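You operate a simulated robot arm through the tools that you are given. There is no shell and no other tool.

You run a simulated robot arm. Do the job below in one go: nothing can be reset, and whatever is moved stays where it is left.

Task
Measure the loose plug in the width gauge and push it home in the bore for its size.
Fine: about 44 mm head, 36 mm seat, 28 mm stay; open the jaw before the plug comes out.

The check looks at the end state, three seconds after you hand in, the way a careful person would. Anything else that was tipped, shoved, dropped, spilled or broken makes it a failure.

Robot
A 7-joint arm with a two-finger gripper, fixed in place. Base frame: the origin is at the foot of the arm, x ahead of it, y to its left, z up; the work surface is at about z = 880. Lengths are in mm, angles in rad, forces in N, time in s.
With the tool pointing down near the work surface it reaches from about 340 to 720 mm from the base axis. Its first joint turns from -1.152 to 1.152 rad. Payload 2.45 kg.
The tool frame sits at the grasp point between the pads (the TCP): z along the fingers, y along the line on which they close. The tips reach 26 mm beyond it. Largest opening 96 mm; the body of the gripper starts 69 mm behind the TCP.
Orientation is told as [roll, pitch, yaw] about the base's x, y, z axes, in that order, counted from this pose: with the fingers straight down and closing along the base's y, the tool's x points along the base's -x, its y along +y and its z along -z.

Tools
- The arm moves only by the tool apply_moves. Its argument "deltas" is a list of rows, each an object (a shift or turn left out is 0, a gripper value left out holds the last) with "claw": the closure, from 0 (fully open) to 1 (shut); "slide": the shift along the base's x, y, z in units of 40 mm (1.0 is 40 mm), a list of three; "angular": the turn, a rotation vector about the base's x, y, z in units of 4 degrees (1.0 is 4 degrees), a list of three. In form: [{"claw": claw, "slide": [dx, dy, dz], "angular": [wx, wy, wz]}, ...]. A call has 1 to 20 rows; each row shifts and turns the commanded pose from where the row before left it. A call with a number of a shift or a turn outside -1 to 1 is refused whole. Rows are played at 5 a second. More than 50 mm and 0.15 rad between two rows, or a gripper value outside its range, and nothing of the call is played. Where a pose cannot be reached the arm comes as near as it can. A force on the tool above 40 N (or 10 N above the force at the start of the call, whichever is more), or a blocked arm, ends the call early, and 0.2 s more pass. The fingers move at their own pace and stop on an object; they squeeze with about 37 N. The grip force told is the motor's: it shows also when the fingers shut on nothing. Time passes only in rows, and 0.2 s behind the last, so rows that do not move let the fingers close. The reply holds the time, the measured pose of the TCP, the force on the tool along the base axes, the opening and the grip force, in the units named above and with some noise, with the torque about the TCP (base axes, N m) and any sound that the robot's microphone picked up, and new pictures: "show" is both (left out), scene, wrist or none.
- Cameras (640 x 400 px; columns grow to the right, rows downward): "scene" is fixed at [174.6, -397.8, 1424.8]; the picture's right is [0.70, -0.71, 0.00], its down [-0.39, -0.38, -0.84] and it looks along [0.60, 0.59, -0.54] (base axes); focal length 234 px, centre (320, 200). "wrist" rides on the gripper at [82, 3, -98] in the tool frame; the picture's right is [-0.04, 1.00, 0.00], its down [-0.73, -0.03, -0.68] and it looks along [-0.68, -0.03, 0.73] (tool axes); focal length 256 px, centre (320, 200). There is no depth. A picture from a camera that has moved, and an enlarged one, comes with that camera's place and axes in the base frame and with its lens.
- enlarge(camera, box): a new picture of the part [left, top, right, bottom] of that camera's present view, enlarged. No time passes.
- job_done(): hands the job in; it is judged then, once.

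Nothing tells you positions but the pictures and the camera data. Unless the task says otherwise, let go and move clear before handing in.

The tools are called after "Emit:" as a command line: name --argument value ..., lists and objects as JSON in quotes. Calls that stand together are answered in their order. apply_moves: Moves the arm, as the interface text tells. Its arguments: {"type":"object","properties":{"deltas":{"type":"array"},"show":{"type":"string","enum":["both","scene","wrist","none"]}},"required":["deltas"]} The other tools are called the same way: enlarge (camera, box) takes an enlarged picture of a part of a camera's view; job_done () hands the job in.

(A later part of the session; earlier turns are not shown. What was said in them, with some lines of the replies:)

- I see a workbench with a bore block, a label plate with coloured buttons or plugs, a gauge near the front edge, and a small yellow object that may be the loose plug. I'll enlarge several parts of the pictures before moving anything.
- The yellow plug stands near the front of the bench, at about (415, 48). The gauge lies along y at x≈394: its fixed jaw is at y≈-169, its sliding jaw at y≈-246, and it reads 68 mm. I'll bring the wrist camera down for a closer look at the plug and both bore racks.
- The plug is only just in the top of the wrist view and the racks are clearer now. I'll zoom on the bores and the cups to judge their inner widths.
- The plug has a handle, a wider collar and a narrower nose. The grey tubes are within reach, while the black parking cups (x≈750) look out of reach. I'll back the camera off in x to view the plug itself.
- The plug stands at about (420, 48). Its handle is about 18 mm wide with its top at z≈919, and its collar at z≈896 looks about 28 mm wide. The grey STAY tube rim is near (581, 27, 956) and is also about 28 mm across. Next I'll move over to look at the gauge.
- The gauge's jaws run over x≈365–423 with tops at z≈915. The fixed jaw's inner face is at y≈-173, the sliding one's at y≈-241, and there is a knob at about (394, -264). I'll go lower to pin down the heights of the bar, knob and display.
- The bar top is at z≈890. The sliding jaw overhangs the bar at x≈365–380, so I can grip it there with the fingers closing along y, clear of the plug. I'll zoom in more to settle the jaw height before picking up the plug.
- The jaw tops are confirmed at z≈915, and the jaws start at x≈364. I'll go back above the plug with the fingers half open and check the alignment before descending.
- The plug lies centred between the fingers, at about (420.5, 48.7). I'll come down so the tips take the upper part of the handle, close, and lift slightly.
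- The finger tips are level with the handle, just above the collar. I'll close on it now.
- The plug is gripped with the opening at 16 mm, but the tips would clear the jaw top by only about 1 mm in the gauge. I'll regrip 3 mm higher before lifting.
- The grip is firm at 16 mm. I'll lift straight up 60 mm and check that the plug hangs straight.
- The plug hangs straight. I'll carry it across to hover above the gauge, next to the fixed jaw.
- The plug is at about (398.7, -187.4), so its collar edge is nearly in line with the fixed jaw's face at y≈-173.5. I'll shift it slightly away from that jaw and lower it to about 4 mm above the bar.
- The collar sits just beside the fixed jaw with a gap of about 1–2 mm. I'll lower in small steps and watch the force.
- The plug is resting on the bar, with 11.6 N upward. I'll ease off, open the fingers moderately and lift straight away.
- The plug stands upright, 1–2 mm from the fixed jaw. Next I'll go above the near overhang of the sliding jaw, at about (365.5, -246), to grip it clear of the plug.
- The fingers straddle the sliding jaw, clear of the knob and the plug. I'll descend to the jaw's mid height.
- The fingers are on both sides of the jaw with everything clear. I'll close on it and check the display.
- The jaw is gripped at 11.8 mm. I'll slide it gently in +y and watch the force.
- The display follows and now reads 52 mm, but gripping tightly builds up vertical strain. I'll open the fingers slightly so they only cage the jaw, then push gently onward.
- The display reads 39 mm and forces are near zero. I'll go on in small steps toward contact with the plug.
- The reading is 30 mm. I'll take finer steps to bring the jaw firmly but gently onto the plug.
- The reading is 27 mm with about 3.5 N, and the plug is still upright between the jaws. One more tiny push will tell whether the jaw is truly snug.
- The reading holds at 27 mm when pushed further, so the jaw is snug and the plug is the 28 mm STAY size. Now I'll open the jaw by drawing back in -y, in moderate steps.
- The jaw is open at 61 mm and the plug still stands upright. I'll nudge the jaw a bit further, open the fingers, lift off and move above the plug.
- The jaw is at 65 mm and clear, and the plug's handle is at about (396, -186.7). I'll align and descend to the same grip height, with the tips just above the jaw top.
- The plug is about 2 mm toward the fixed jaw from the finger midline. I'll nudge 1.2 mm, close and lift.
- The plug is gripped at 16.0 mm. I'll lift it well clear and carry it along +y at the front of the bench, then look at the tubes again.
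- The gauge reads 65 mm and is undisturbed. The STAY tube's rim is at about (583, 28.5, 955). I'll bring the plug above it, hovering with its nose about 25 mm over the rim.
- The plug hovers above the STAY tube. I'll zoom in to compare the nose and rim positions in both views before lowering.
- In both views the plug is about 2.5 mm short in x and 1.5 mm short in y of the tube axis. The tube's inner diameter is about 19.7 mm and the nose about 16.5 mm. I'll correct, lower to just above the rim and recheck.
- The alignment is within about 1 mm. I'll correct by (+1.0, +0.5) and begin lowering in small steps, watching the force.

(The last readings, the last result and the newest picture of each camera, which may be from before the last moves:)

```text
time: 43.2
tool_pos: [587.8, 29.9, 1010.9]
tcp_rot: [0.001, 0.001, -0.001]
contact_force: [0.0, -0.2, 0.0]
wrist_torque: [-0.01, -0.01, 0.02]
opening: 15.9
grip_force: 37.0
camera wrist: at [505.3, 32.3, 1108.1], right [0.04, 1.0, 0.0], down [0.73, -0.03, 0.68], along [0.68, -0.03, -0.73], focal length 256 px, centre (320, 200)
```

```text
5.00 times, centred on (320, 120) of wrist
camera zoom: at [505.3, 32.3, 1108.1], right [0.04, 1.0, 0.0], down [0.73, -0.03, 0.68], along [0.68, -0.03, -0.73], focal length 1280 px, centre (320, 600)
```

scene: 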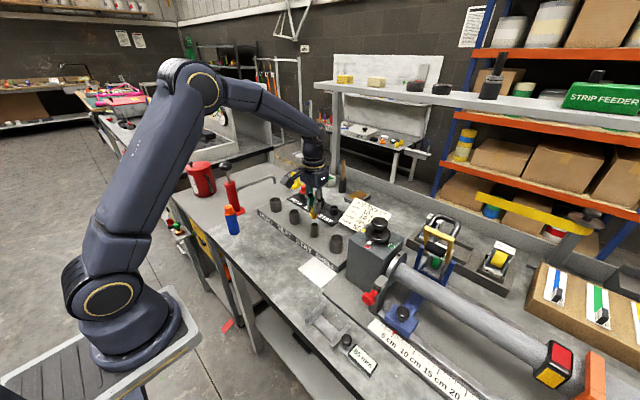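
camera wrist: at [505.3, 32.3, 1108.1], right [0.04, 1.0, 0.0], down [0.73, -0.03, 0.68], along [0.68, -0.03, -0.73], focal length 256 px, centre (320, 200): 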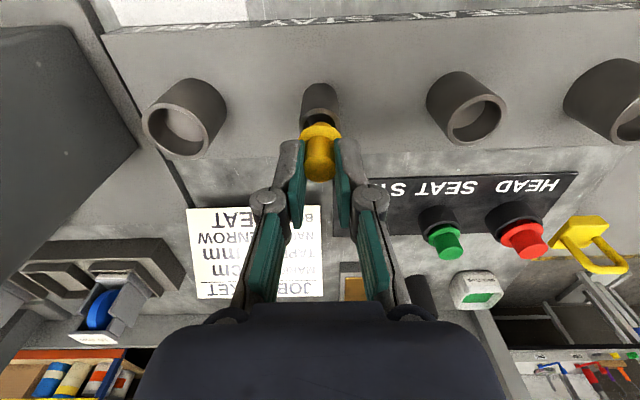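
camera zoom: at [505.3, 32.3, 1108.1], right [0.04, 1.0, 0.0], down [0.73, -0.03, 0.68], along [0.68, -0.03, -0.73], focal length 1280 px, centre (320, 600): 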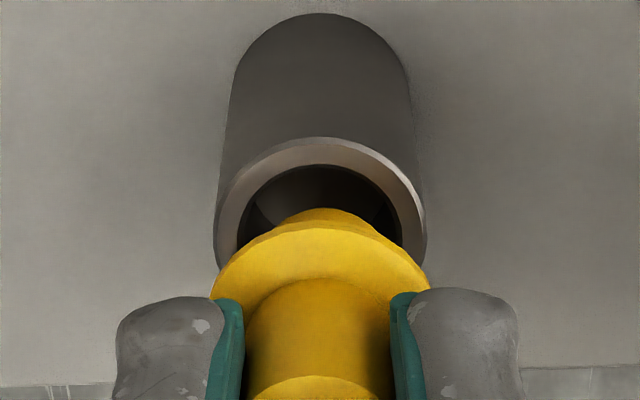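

The nose is now centred over the bore in both views, to within about 0.5 mm. I'll continue lowering slowly.

Emit:
apply_moves --deltas '[{"slide": [-0.008, 0, -0.05]}, {"slide": [0, 0, -0.05]}, {"slide": [0, 0, -0.05]}, {"slide": [0, 0, 0]}]' --show "none"

Emit:
enlarge --camera "scene" --box '[295, 205, 325, 235]'

Emit:
enlarge --camera "wrist" --box '[280, 80, 360, 160]'

```text
time: 44.2
tool_pos: [585.9, 30.2, 1003.8]
tcp_rot: [0.0, -0.001, -0.002]
contact_force: [-1.8, -0.1, -0.4]
wrist_torque: [-0.01, 0.01, 0.04]
opening: 15.7
grip_force: 36.8
```

```text
13.33 times, centred on (310, 220) of scene
camera zoom: at [174.6, -397.8, 1424.8], right [0.7, -0.71, 0.0], down [-0.39, -0.38, -0.84], along [0.6, 0.59, -0.54], focal length 3119 px, centre (453, -67)
```

zoom: 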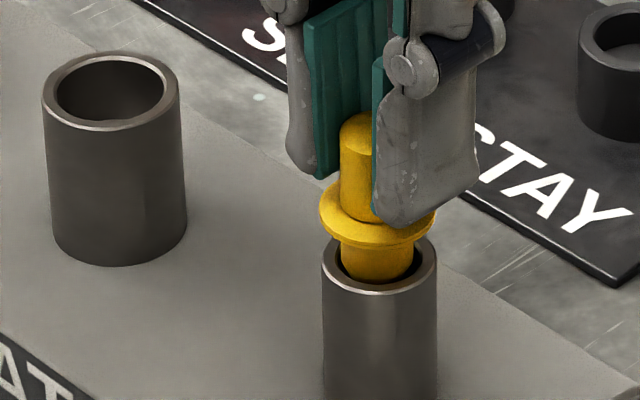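

```text
5.00 times, centred on (320, 120) of wrist
camera zoom: at [504.3, 32.5, 1102.2], right [0.04, 1.0, 0.0], down [0.73, -0.03, 0.68], along [0.68, -0.03, -0.73], focal length 1280 px, centre (320, 600)
```

zoom: 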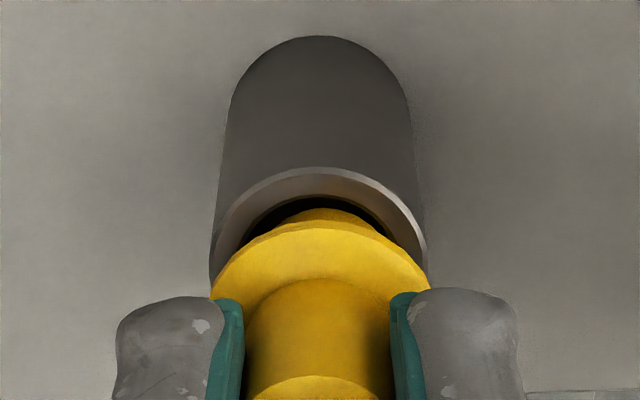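

The nose is inside the bore and forces are near zero. I'll continue down toward the seat.

Emit:
apply_moves --deltas '[{"slide": [0.005, 0, -0.05]}, {"slide": [0, 0, -0.05]}, {"slide": [0, 0, -0.025]}, {"slide": [0, 0, 0]}]' --show "none"

Emit:
enlarge --camera "scene" --box '[295, 205, 325, 235]'

```text
time: 45.2
tool_pos: [586.2, 29.4, 998.9]
tcp_rot: [0.0, 0.004, -0.001]
contact_force: [-9.0, 3.0, 5.2]
wrist_torque: [-0.01, 0.25, 0.0]
opening: 15.8
grip_force: 36.4
```

```text
13.33 times, centred on (310, 220) of scene
camera zoom: at [174.3, -397.7, 1424.9], right [0.7, -0.71, 0.0], down [-0.39, -0.38, -0.84], along [0.6, 0.59, -0.54], focal length 3119 px, centre (453, -67)
```

zoom: 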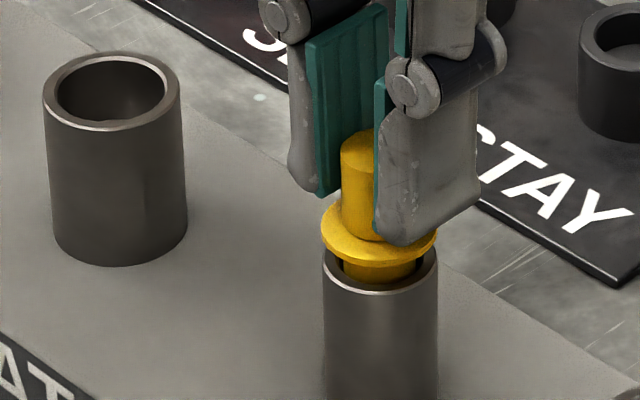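

The wall pushes the plug back toward -x with about 9 N, so I'm slightly too far out. I'll ease back 0.8 mm in x, check the force, then continue down.

Emit:
apply_moves --deltas '[{"slide": [-0.02, 0.004, 0]}, {"slide": [0, 0, 0]}, {"slide": [0, 0, 0]}]' --show "none"

```text
time: 46.0
tool_pos: [586.1, 29.9, 999.0]
tcp_rot: [0.001, -0.001, -0.001]
contact_force: [-0.8, 2.7, 1.8]
wrist_torque: [0.01, 0.03, -0.02]
opening: 15.6
grip_force: 37.1
```

Emit:
apply_moves --deltas '[{"slide": [-0.003, 0.008, -0.02]}, {"slide": [0, 0, -0.02]}, {"slide": [0, 0, 0]}]' --show "none"

Emit:
enlarge --camera "scene" --box '[295, 205, 325, 235]'

Emit:
enlarge --camera "wrist" --box '[280, 80, 360, 160]'

```text
time: 46.8
tool_pos: [587.8, 29.6, 997.4]
tcp_rot: [0.0, -0.002, 0.0]
contact_force: [0.3, 1.2, 5.8]
wrist_torque: [-0.03, -0.06, 0.0]
opening: 15.8
grip_force: 37.1
```

```text
13.33 times, centred on (310, 220) of scene
camera zoom: at [174.5, -397.8, 1424.8], right [0.7, -0.71, 0.0], down [-0.39, -0.38, -0.84], along [0.6, 0.59, -0.54], focal length 3119 px, centre (453, -67)
```

zoom: 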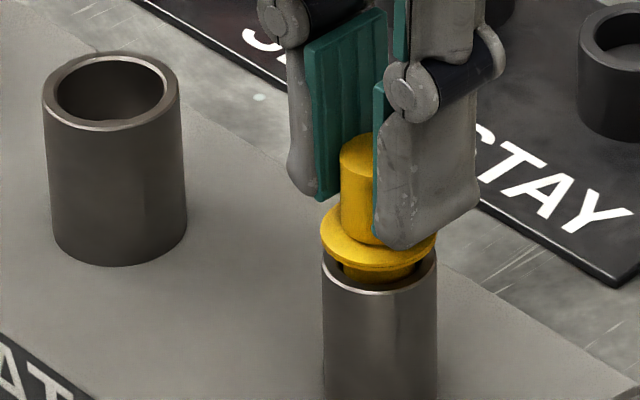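

```text
5.00 times, centred on (320, 120) of wrist
camera zoom: at [503.9, 32.4, 1095.6], right [0.04, 1.0, 0.0], down [0.73, -0.03, 0.68], along [0.68, -0.03, -0.73], focal length 1280 px, centre (320, 600)
```

zoom: 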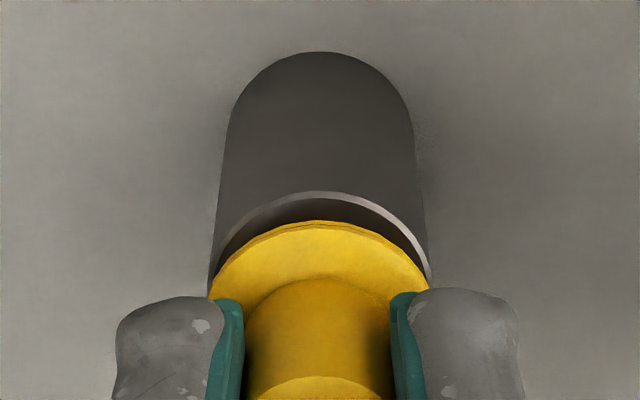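

Lateral forces are small and a few newtons of resistance are building vertically, as in a push fit. I'll keep pushing down in 1 mm steps.

Emit:
apply_moves --deltas '[{"slide": [0, 0.003, -0.025]}, {"slide": [0, 0, -0.025]}, {"slide": [0, 0, 0]}]' --show "none"

Emit:
enlarge --camera "scene" --box '[295, 205, 325, 235]'

```text
time: 47.6
tool_pos: [585.3, 31.4, 995.4]
tcp_rot: [0.0, 0.0, 0.0]
contact_force: [1.6, -6.1, 5.3]
wrist_torque: [-0.15, -0.11, -0.03]
opening: 15.9
grip_force: 36.7
```

```text
13.33 times, centred on (310, 220) of scene
camera zoom: at [174.6, -397.9, 1424.8], right [0.7, -0.71, 0.0], down [-0.39, -0.38, -0.84], along [0.6, 0.59, -0.54], focal length 3119 px, centre (453, -67)
```

zoom: 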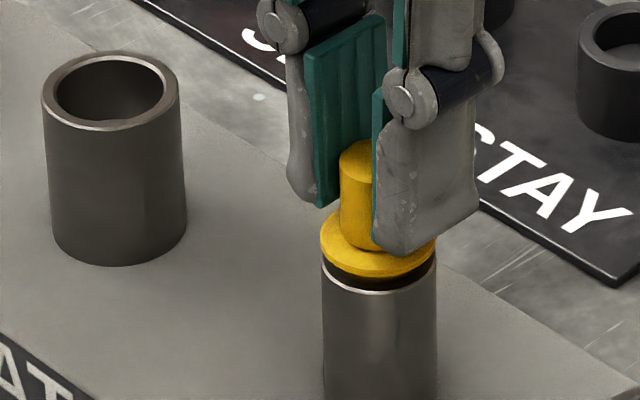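

It's going in, with about 3 mm left, and there's now a sideways force of -6 N in y. I'll relax by 0.4 mm and keep pushing.

Emit:
apply_moves --deltas '[{"slide": [0.003, -0.009, 0]}, {"slide": [0, 0, -0.025]}, {"slide": [0, 0, 0]}]' --show "none"

Emit:
enlarge --camera "scene" --box '[295, 205, 325, 235]'

```text
time: 48.4
tool_pos: [587.2, 29.7, 995.9]
tcp_rot: [0.0, 0.002, 0.001]
contact_force: [-1.2, -4.0, 6.7]
wrist_torque: [-0.14, 0.01, 0.0]
opening: 15.7
grip_force: 36.2
```

```text
13.33 times, centred on (310, 220) of scene
camera zoom: at [174.5, -397.9, 1424.8], right [0.7, -0.71, 0.0], down [-0.39, -0.38, -0.84], along [0.6, 0.59, -0.54], focal length 3119 px, centre (453, -67)
```

zoom: 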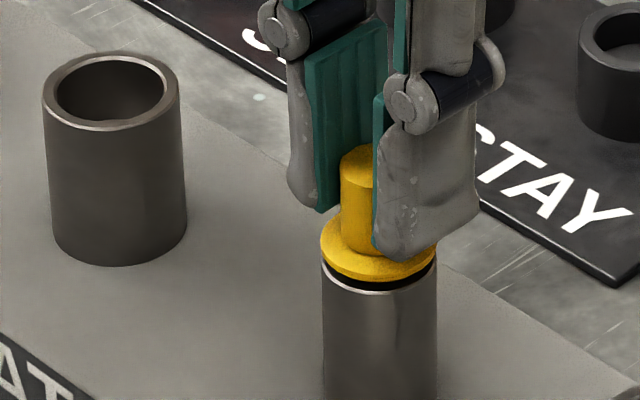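

Emit:
apply_moves --deltas '[{"slide": [0, -0.005, -0.025]}, {"slide": [0, 0, -0.025]}, {"slide": [0, 0, 0]}]' --show "none"

Emit:
enlarge --camera "scene" --box '[295, 205, 325, 235]'

```text
time: 49.2
tool_pos: [587.0, 29.1, 992.3]
tcp_rot: [0.001, 0.001, -0.001]
contact_force: [-1.2, -0.1, 9.2]
wrist_torque: [0.0, 0.12, 0.0]
opening: 15.7
grip_force: 36.7
```

```text
13.33 times, centred on (310, 220) of scene
camera zoom: at [174.4, -397.8, 1424.8], right [0.7, -0.71, 0.0], down [-0.39, -0.38, -0.84], along [0.6, 0.59, -0.54], focal length 3119 px, centre (453, -67)
```

zoom: 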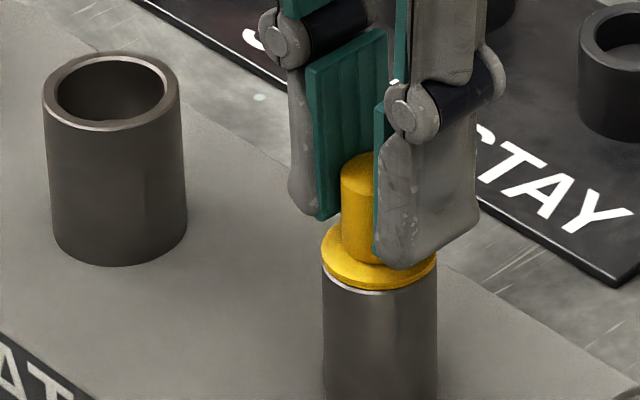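

The collar is almost down on the rim. I'll push a little more, until the force shows it has bottomed.

Emit:
apply_moves --deltas '[{"slide": [0, 0, -0.025]}, {"slide": [0, 0, 0]}]' --show "none"

Emit:
enlarge --camera "scene" --box '[300, 210, 320, 230]'

```text
time: 49.8
tool_pos: [585.5, 30.7, 991.8]
tcp_rot: [0.0, -0.002, 0.001]
contact_force: [-6.1, 1.2, 22.5]
wrist_torque: [0.02, 0.31, 0.02]
opening: 15.7
grip_force: 36.6
```

```text
16.00 times, centred on (310, 220) of scene
camera zoom: at [174.0, -397.8, 1424.9], right [0.7, -0.71, 0.0], down [-0.39, -0.38, -0.84], along [0.6, 0.59, -0.54], focal length 3743 px, centre (480, -120)
```

zoom: 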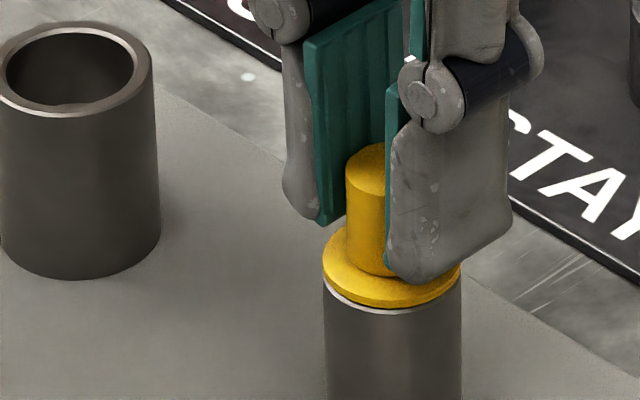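

The vertical force has jumped to 22 N, so the collar is at or very near the rim. I'll relieve x slightly and give another half-millimetre push to be sure.

Emit:
apply_moves --deltas '[{"slide": [-0.008, 0, 0]}, {"slide": [0, 0, -0.012]}, {"slide": [0, 0, 0]}]' --show "wrist"

Emit:
enlarge --camera "scene" --box '[300, 210, 320, 230]'

Emit:
enlarge --camera "wrist" --box '[280, 90, 360, 170]'

```text
time: 50.6
tool_pos: [586.8, 28.9, 991.8]
tcp_rot: [0.004, -0.006, 0.0]
contact_force: [4.4, 5.2, 21.5]
wrist_torque: [0.12, -0.07, 0.0]
opening: 15.6
grip_force: 36.9
camera wrist: at [503.5, 32.1, 1089.2], right [0.04, 1.0, 0.0], down [0.73, -0.03, 0.68], along [0.68, -0.03, -0.73], focal length 256 px, centre (320, 200)
```

wrist: 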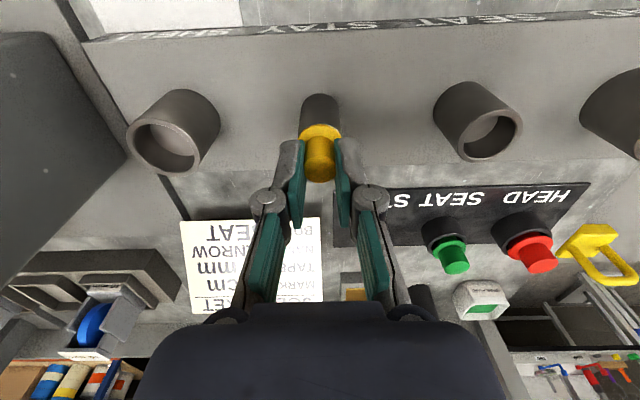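

```text
16.00 times, centred on (310, 220) of scene
camera zoom: at [174.3, -397.6, 1424.9], right [0.7, -0.71, 0.0], down [-0.39, -0.38, -0.84], along [0.6, 0.59, -0.54], focal length 3743 px, centre (480, -120)
```

zoom: 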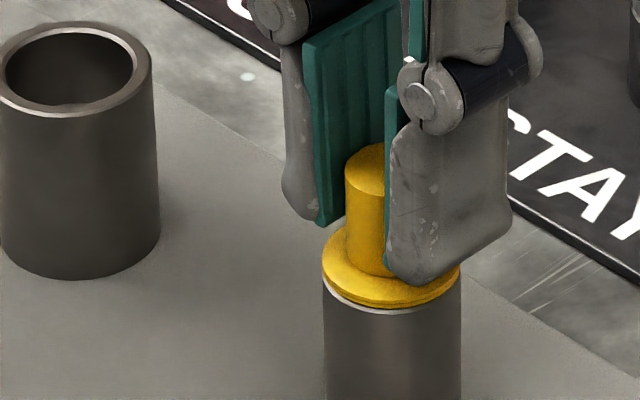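

```text
5.00 times, centred on (320, 130) of wrist
camera zoom: at [503.5, 32.1, 1089.2], right [0.04, 1.0, 0.0], down [0.73, -0.03, 0.68], along [0.68, -0.03, -0.73], focal length 1280 px, centre (320, 550)
```

zoom: 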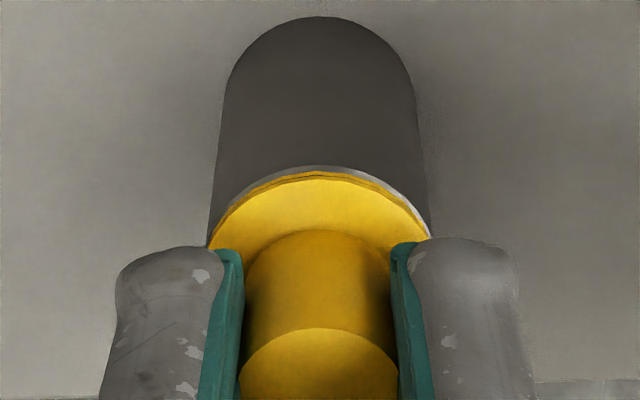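

The collar sits on the rim with steady reaction, so the plug looks seated. I'll open the fingers gently, rise straight up and inspect.

Emit:
apply_moves --deltas '[{"claw": 0.85}, {"claw": 0.7}, {"claw": 0.65}, {"claw": 0.65}, {"claw": 0.65, "slide": [0, 0, 0.3]}, {"slide": [0, 0, 0.6]}, {"slide": [0, 0, 0.6]}, {"slide": [0, 0, 0]}]' --show "both"

Emit:
enlarge --camera "scene" --box '[295, 205, 325, 235]'

Emit:
enlarge --camera "wrist" --box '[280, 50, 360, 130]'

```text
time: 52.4
tool_pos: [586.5, 27.5, 1050.6]
tcp_rot: [0.001, 0.0, -0.001]
contact_force: [0.1, 0.1, 0.3]
wrist_torque: [-0.02, 0.0, -0.02]
opening: 33.8
grip_force: 0.1
camera wrist: at [503.5, 30.6, 1148.7], right [0.04, 1.0, 0.0], down [0.73, -0.03, 0.68], along [0.68, -0.03, -0.73], focal length 256 px, centre (320, 200)
```

scene: 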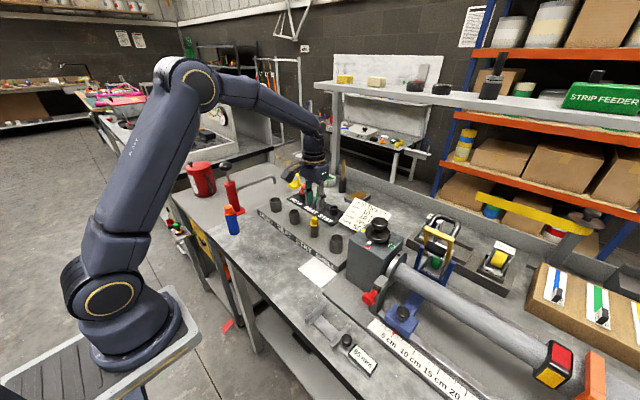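
wrist: 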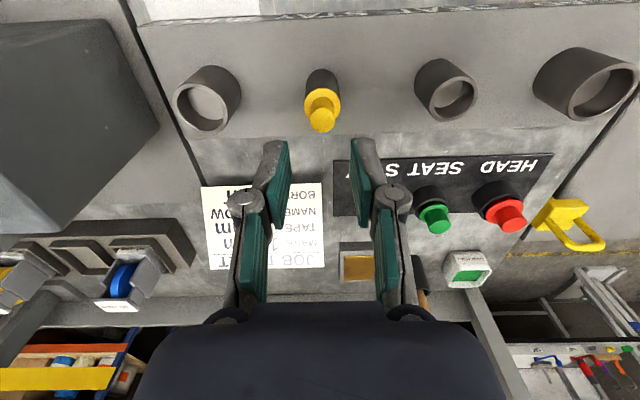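

```text
13.33 times, centred on (310, 220) of scene
camera zoom: at [174.6, -397.8, 1424.8], right [0.7, -0.71, 0.0], down [-0.39, -0.38, -0.84], along [0.6, 0.59, -0.54], focal length 3119 px, centre (453, -67)
```

zoom: 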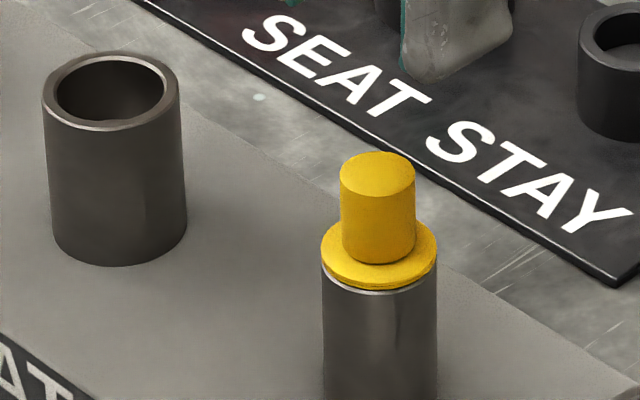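

```text
5.00 times, centred on (320, 90) of wrist
camera zoom: at [503.5, 30.6, 1148.7], right [0.04, 1.0, 0.0], down [0.73, -0.03, 0.68], along [0.68, -0.03, -0.73], focal length 1280 px, centre (320, 750)
```

zoom: 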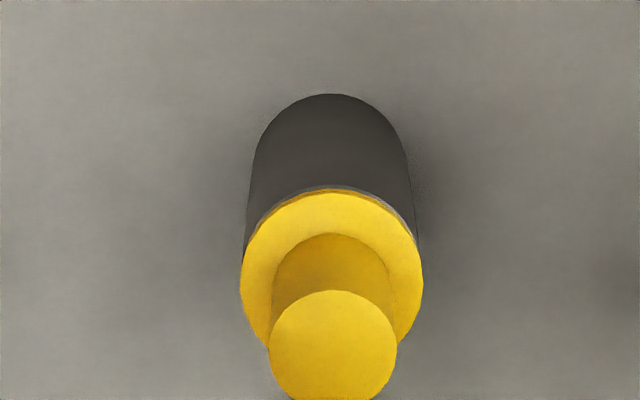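

The plug sits upright with its collar flush on the STAY tube's rim. To be sure it's home, I'll close the fingers and press lightly on top of the handle.

Emit:
apply_moves --deltas '[{"claw": 1.0, "slide": [-0.03, -0.01, 0]}, {"claw": 1.0}, {"claw": 1.0}, {"slide": [0, 0, -0.5]}, {"slide": [0, 0, -0.4]}, {"slide": [0, 0, 0]}]' --show "wrist"

Emit:
enlarge --camera "scene" --box '[295, 200, 330, 235]'

Emit:
enlarge --camera "wrist" --box '[270, 60, 370, 180]'

```text
time: 53.8
tool_pos: [584.4, 28.3, 1014.4]
tcp_rot: [0.0, -0.001, 0.0]
contact_force: [0.8, -0.7, -0.7]
wrist_torque: [0.02, 0.01, -0.02]
opening: 0.0
grip_force: 28.6
camera wrist: at [501.8, 31.8, 1112.8], right [0.04, 1.0, 0.0], down [0.73, -0.03, 0.68], along [0.68, -0.03, -0.73], focal length 256 px, centre (320, 200)
```

wrist: 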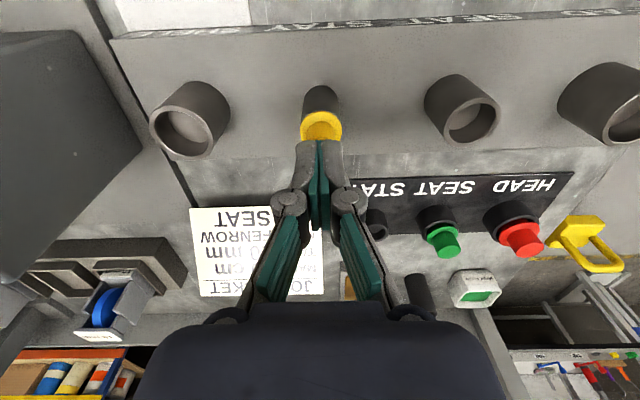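

```text
11.43 times, centred on (312, 218) of scene
camera zoom: at [174.6, -397.8, 1424.8], right [0.7, -0.71, 0.0], down [-0.39, -0.38, -0.84], along [0.6, 0.59, -0.54], focal length 2674 px, centre (406, 0)
```

zoom: 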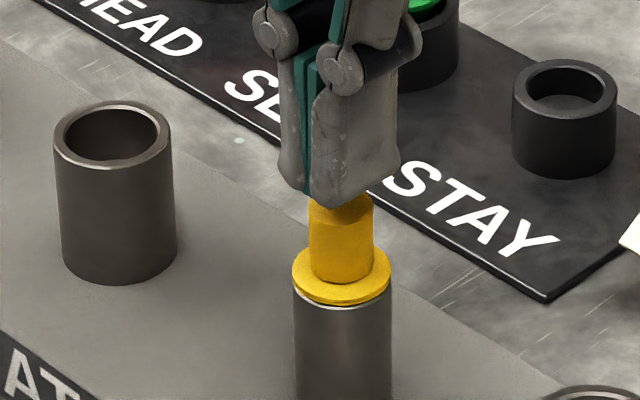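

```text
3.33 times, centred on (320, 120) of wrist
camera zoom: at [501.8, 31.8, 1112.8], right [0.04, 1.0, 0.0], down [0.73, -0.03, 0.68], along [0.68, -0.03, -0.73], focal length 853 px, centre (320, 467)
```

zoom: 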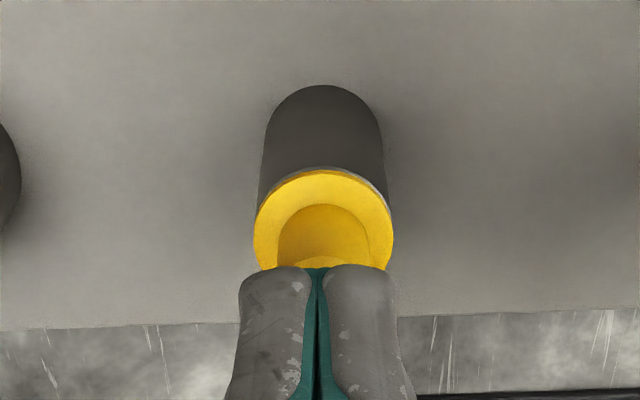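

The closed fingers are centred just above the handle. I'll lower in small steps until contact.

Emit:
apply_moves --deltas '[{"slide": [0, 0, -0.05]}, {"slide": [0, 0, -0.05]}, {"slide": [0, 0, 0]}]' --show "none"

```text
time: 54.6
tool_pos: [584.9, 29.6, 1011.9]
tcp_rot: [0.0, -0.001, 0.0]
contact_force: [0.7, 0.7, -0.4]
wrist_torque: [-0.04, 0.0, -0.01]
opening: 0.0
grip_force: 28.3
```

Emit:
apply_moves --deltas '[{"slide": [0, 0, -0.03]}, {"slide": [0, 0, -0.03]}, {"slide": [0, 0, 0]}]' --show "none"

Emit:
enlarge --camera "scene" --box '[295, 200, 330, 235]'

```text
time: 55.4
tool_pos: [584.9, 29.5, 1008.4]
tcp_rot: [0.0, 0.001, 0.001]
contact_force: [0.3, 0.0, -0.4]
wrist_torque: [0.02, -0.01, 0.01]
opening: 0.1
grip_force: 28.4
```

```text
11.43 times, centred on (312, 218) of scene
camera zoom: at [174.6, -397.8, 1424.8], right [0.7, -0.71, 0.0], down [-0.39, -0.38, -0.84], along [0.6, 0.59, -0.54], focal length 2674 px, centre (406, 0)
```

zoom: 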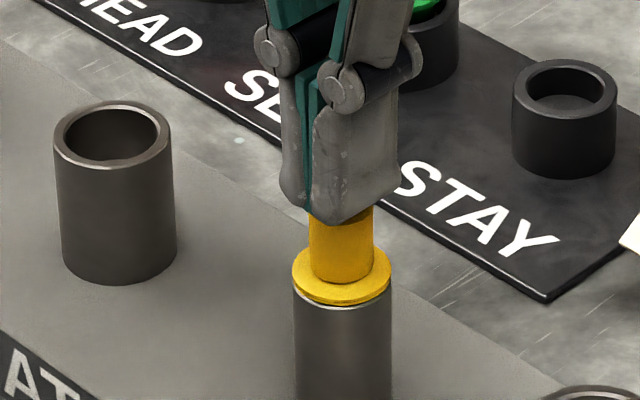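

Emit:
apply_moves --deltas '[{"slide": [0, 0, -0.025]}, {"slide": [0, 0, -0.025]}, {"slide": [0, 0, 0]}]' --show "none"

```text
time: 56.2
tool_pos: [584.3, 29.3, 1005.7]
tcp_rot: [0.0, 0.0, 0.0]
contact_force: [0.7, 0.3, 0.2]
wrist_torque: [0.0, -0.01, -0.01]
opening: 0.0
grip_force: 28.4
```

Emit:
apply_moves --deltas '[{"slide": [0, 0, -0.025]}, {"slide": [0, 0, 0]}]' --show "none"

```text
time: 56.8
tool_pos: [583.4, 29.5, 1005.5]
tcp_rot: [-0.001, 0.0, 0.0]
contact_force: [0.1, 0.4, 3.5]
wrist_torque: [0.01, 0.0, -0.01]
opening: 6.0
grip_force: 29.2
```

I feel contact, but the fingers were pushed open by 6 mm. I'll look before doing more.

Emit:
enlarge --camera "scene" --box '[295, 200, 330, 235]'

Emit:
enlarge --camera "wrist" --box '[270, 60, 370, 180]'

```text
11.43 times, centred on (312, 218) of scene
camera zoom: at [174.6, -397.8, 1424.8], right [0.7, -0.71, 0.0], down [-0.39, -0.38, -0.84], along [0.6, 0.59, -0.54], focal length 2674 px, centre (406, 0)
```

zoom: 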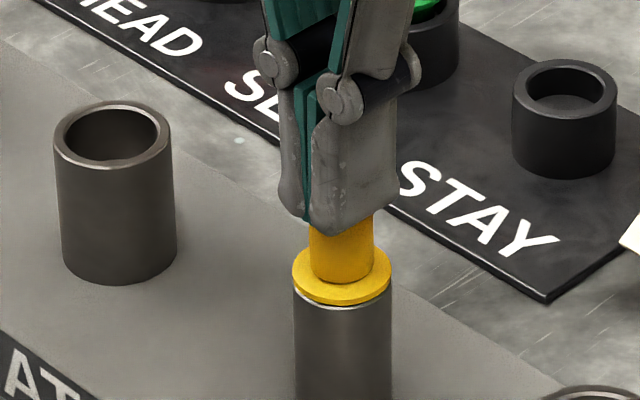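

```text
3.33 times, centred on (320, 120) of wrist
camera zoom: at [501.4, 31.9, 1103.5], right [0.04, 1.0, 0.0], down [0.73, -0.03, 0.68], along [0.68, -0.03, -0.73], focal length 853 px, centre (320, 467)
```

zoom: 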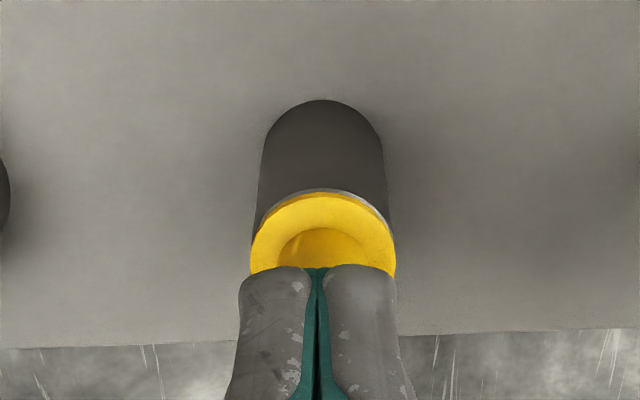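

Visually the fingers still look closed and the plug is straight. I'll add one more millimetre of gentle pressure to confirm it's solid.

Emit:
apply_moves --deltas '[{"slide": [0, 0, -0.02]}, {"slide": [0, 0, 0]}]' --show "none"

Emit:
enlarge --camera "scene" --box '[300, 208, 324, 232]'

```text
time: 57.4
tool_pos: [584.7, 29.3, 1006.2]
tcp_rot: [-0.001, -0.002, -0.001]
contact_force: [-2.7, -0.4, 11.0]
wrist_torque: [-0.02, 0.07, 0.02]
opening: 5.9
grip_force: 28.6
```

```text
16.00 times, centred on (312, 220) of scene
camera zoom: at [174.3, -397.8, 1424.9], right [0.7, -0.71, 0.0], down [-0.39, -0.38, -0.84], along [0.6, 0.59, -0.54], focal length 3743 px, centre (448, -120)
```

zoom: 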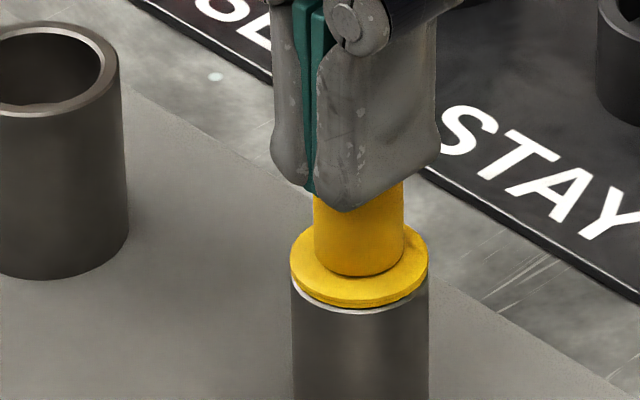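

The reaction rises to 11 N with no movement of the plug. One more small push, to about 25–30 N, should settle it.

Emit:
apply_moves --deltas '[{"slide": [0.005, 0, -0.02]}, {"slide": [0, 0, -0.015]}, {"slide": [0, 0, 0]}]' --show "none"

Emit:
enlarge --camera "scene" --box '[300, 208, 324, 232]'

```text
time: 58.2
tool_pos: [583.3, 28.0, 1004.6]
tcp_rot: [-0.001, -0.001, -0.001]
contact_force: [-10.5, -1.0, 32.4]
wrist_torque: [-0.03, 0.24, 0.02]
opening: 6.2
grip_force: 28.2
```

```text
16.00 times, centred on (312, 220) of scene
camera zoom: at [173.7, -397.8, 1424.9], right [0.7, -0.71, 0.0], down [-0.38, -0.38, -0.84], along [0.6, 0.59, -0.54], focal length 3743 px, centre (448, -120)
```

zoom: 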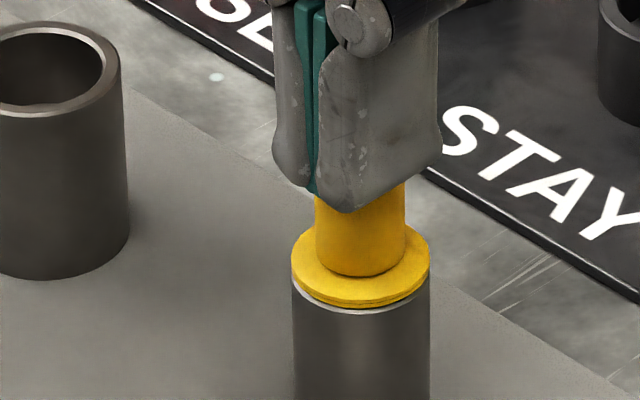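

At 32 N the plug doesn't move further, so it's home. I'll raise the gripper clear and check the whole scene.

Emit:
apply_moves --deltas '[{"slide": [0, 0, 0.1]}, {"slide": [0, 0, 0.4]}, {"slide": [0, 0, 0.8]}, {"slide": [0, 0, 0.9]}, {"slide": [-0.5, 0, 0.7]}, {"slide": [-0.9, 0, 0.5]}, {"claw": 0.5, "slide": [-0.8, 0, 0.5]}, {"slide": [0, 0, 0]}, {"slide": [0, 0, 0]}]' --show "both"

Emit:
enlarge --camera "scene" --box '[295, 205, 330, 240]'

Emit:
enlarge --camera "scene" --box '[290, 290, 380, 380]'

Emit:
enlarge --camera "scene" --box '[200, 150, 420, 300]'

```text
time: 60.2
tool_pos: [498.2, 28.0, 1157.6]
tcp_rot: [0.0, 0.0, 0.0]
contact_force: [0.3, 0.3, 0.7]
wrist_torque: [-0.01, 0.0, 0.0]
opening: 47.7
grip_force: 0.0
camera wrist: at [416.7, 29.9, 1256.0], right [0.04, 1.0, 0.0], down [0.73, -0.03, 0.68], along [0.68, -0.03, -0.73], focal length 256 px, centre (320, 200)
```

scene: 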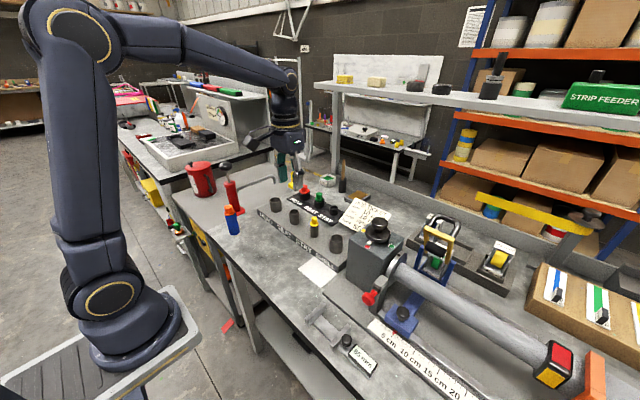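
wrist: 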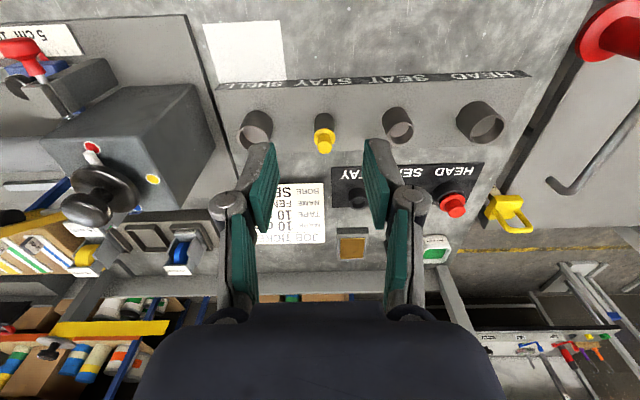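

```text
11.43 times, centred on (312, 222) of scene
camera zoom: at [174.6, -397.8, 1424.8], right [0.7, -0.71, 0.0], down [-0.39, -0.38, -0.84], along [0.6, 0.59, -0.54], focal length 2674 px, centre (406, -57)
```

zoom: 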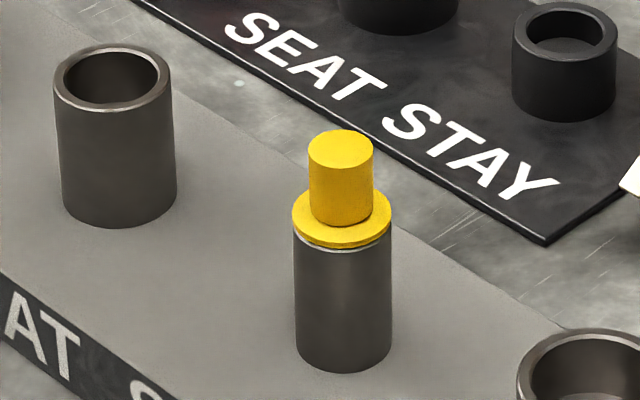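

```text
4.44 times, centred on (335, 335) of scene
camera zoom: at [174.6, -397.8, 1424.8], right [0.7, -0.71, 0.0], down [-0.39, -0.38, -0.84], along [0.6, 0.59, -0.54], focal length 1040 px, centre (253, -400)
```

zoom: 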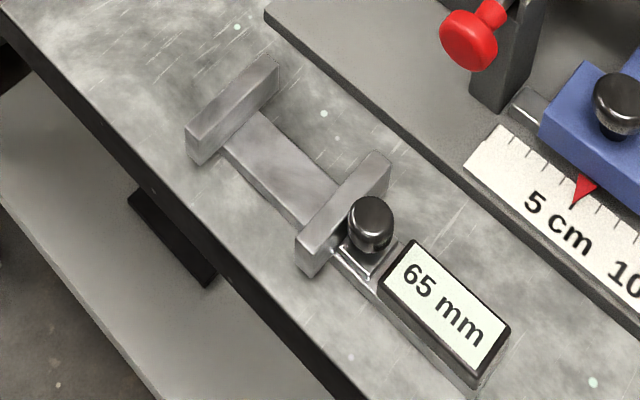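

```text
2.67 times, centred on (310, 225) of scene
camera zoom: at [174.6, -397.8, 1424.8], right [0.7, -0.71, 0.0], down [-0.39, -0.38, -0.84], along [0.6, 0.59, -0.54], focal length 624 px, centre (347, 133)
```

zoom: 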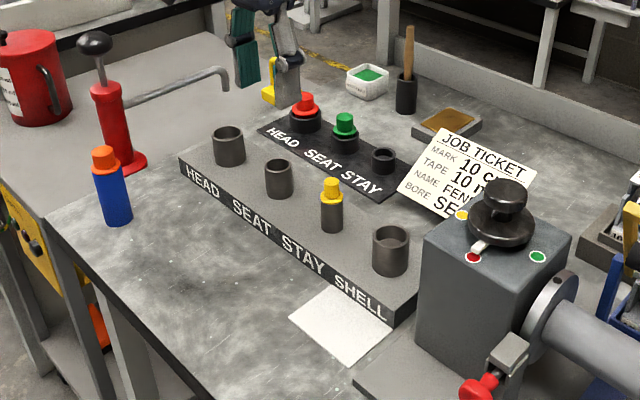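

The plug gauged at 27 mm, which is the STAY size. It now stands upright in the STAY bore, collar down on the rim. The gauge jaw is open at 65 mm, nothing else has been disturbed and the arm is clear, so I'm handing in.

Emit:
job_done

```text
The job is handed in.
```

The plug is in the STAY bore of the grey block, pushed down until its collar met the rim. I've handed the job in, and the result of the check hasn't come back.

- **Measurement:** the gauge read 27 mm with the jaw closed on the plug, and held there when I pushed a little further. The nearest of your sizes is STAY (28 mm).
- **Jaw:** I opened it to 61 mm and then 65 mm before lifting the plug out. It now stands at 65 mm; it read 68 mm at the start.
- **Fit:** I pressed the plug in by its handle, then pressed on top with the closed fingers up to about 32 N. It did not go any deeper.
- **Choice of bore:** there is also an empty STAY cup on the black plate, next to the parked red and green plugs. I took that plate as storage, partly because the cup looked out of the arm's reach, so I used the STAY tube in the grey block.

In the last pictures nothing else had been moved or tipped. The gripper is open and clear of everything.
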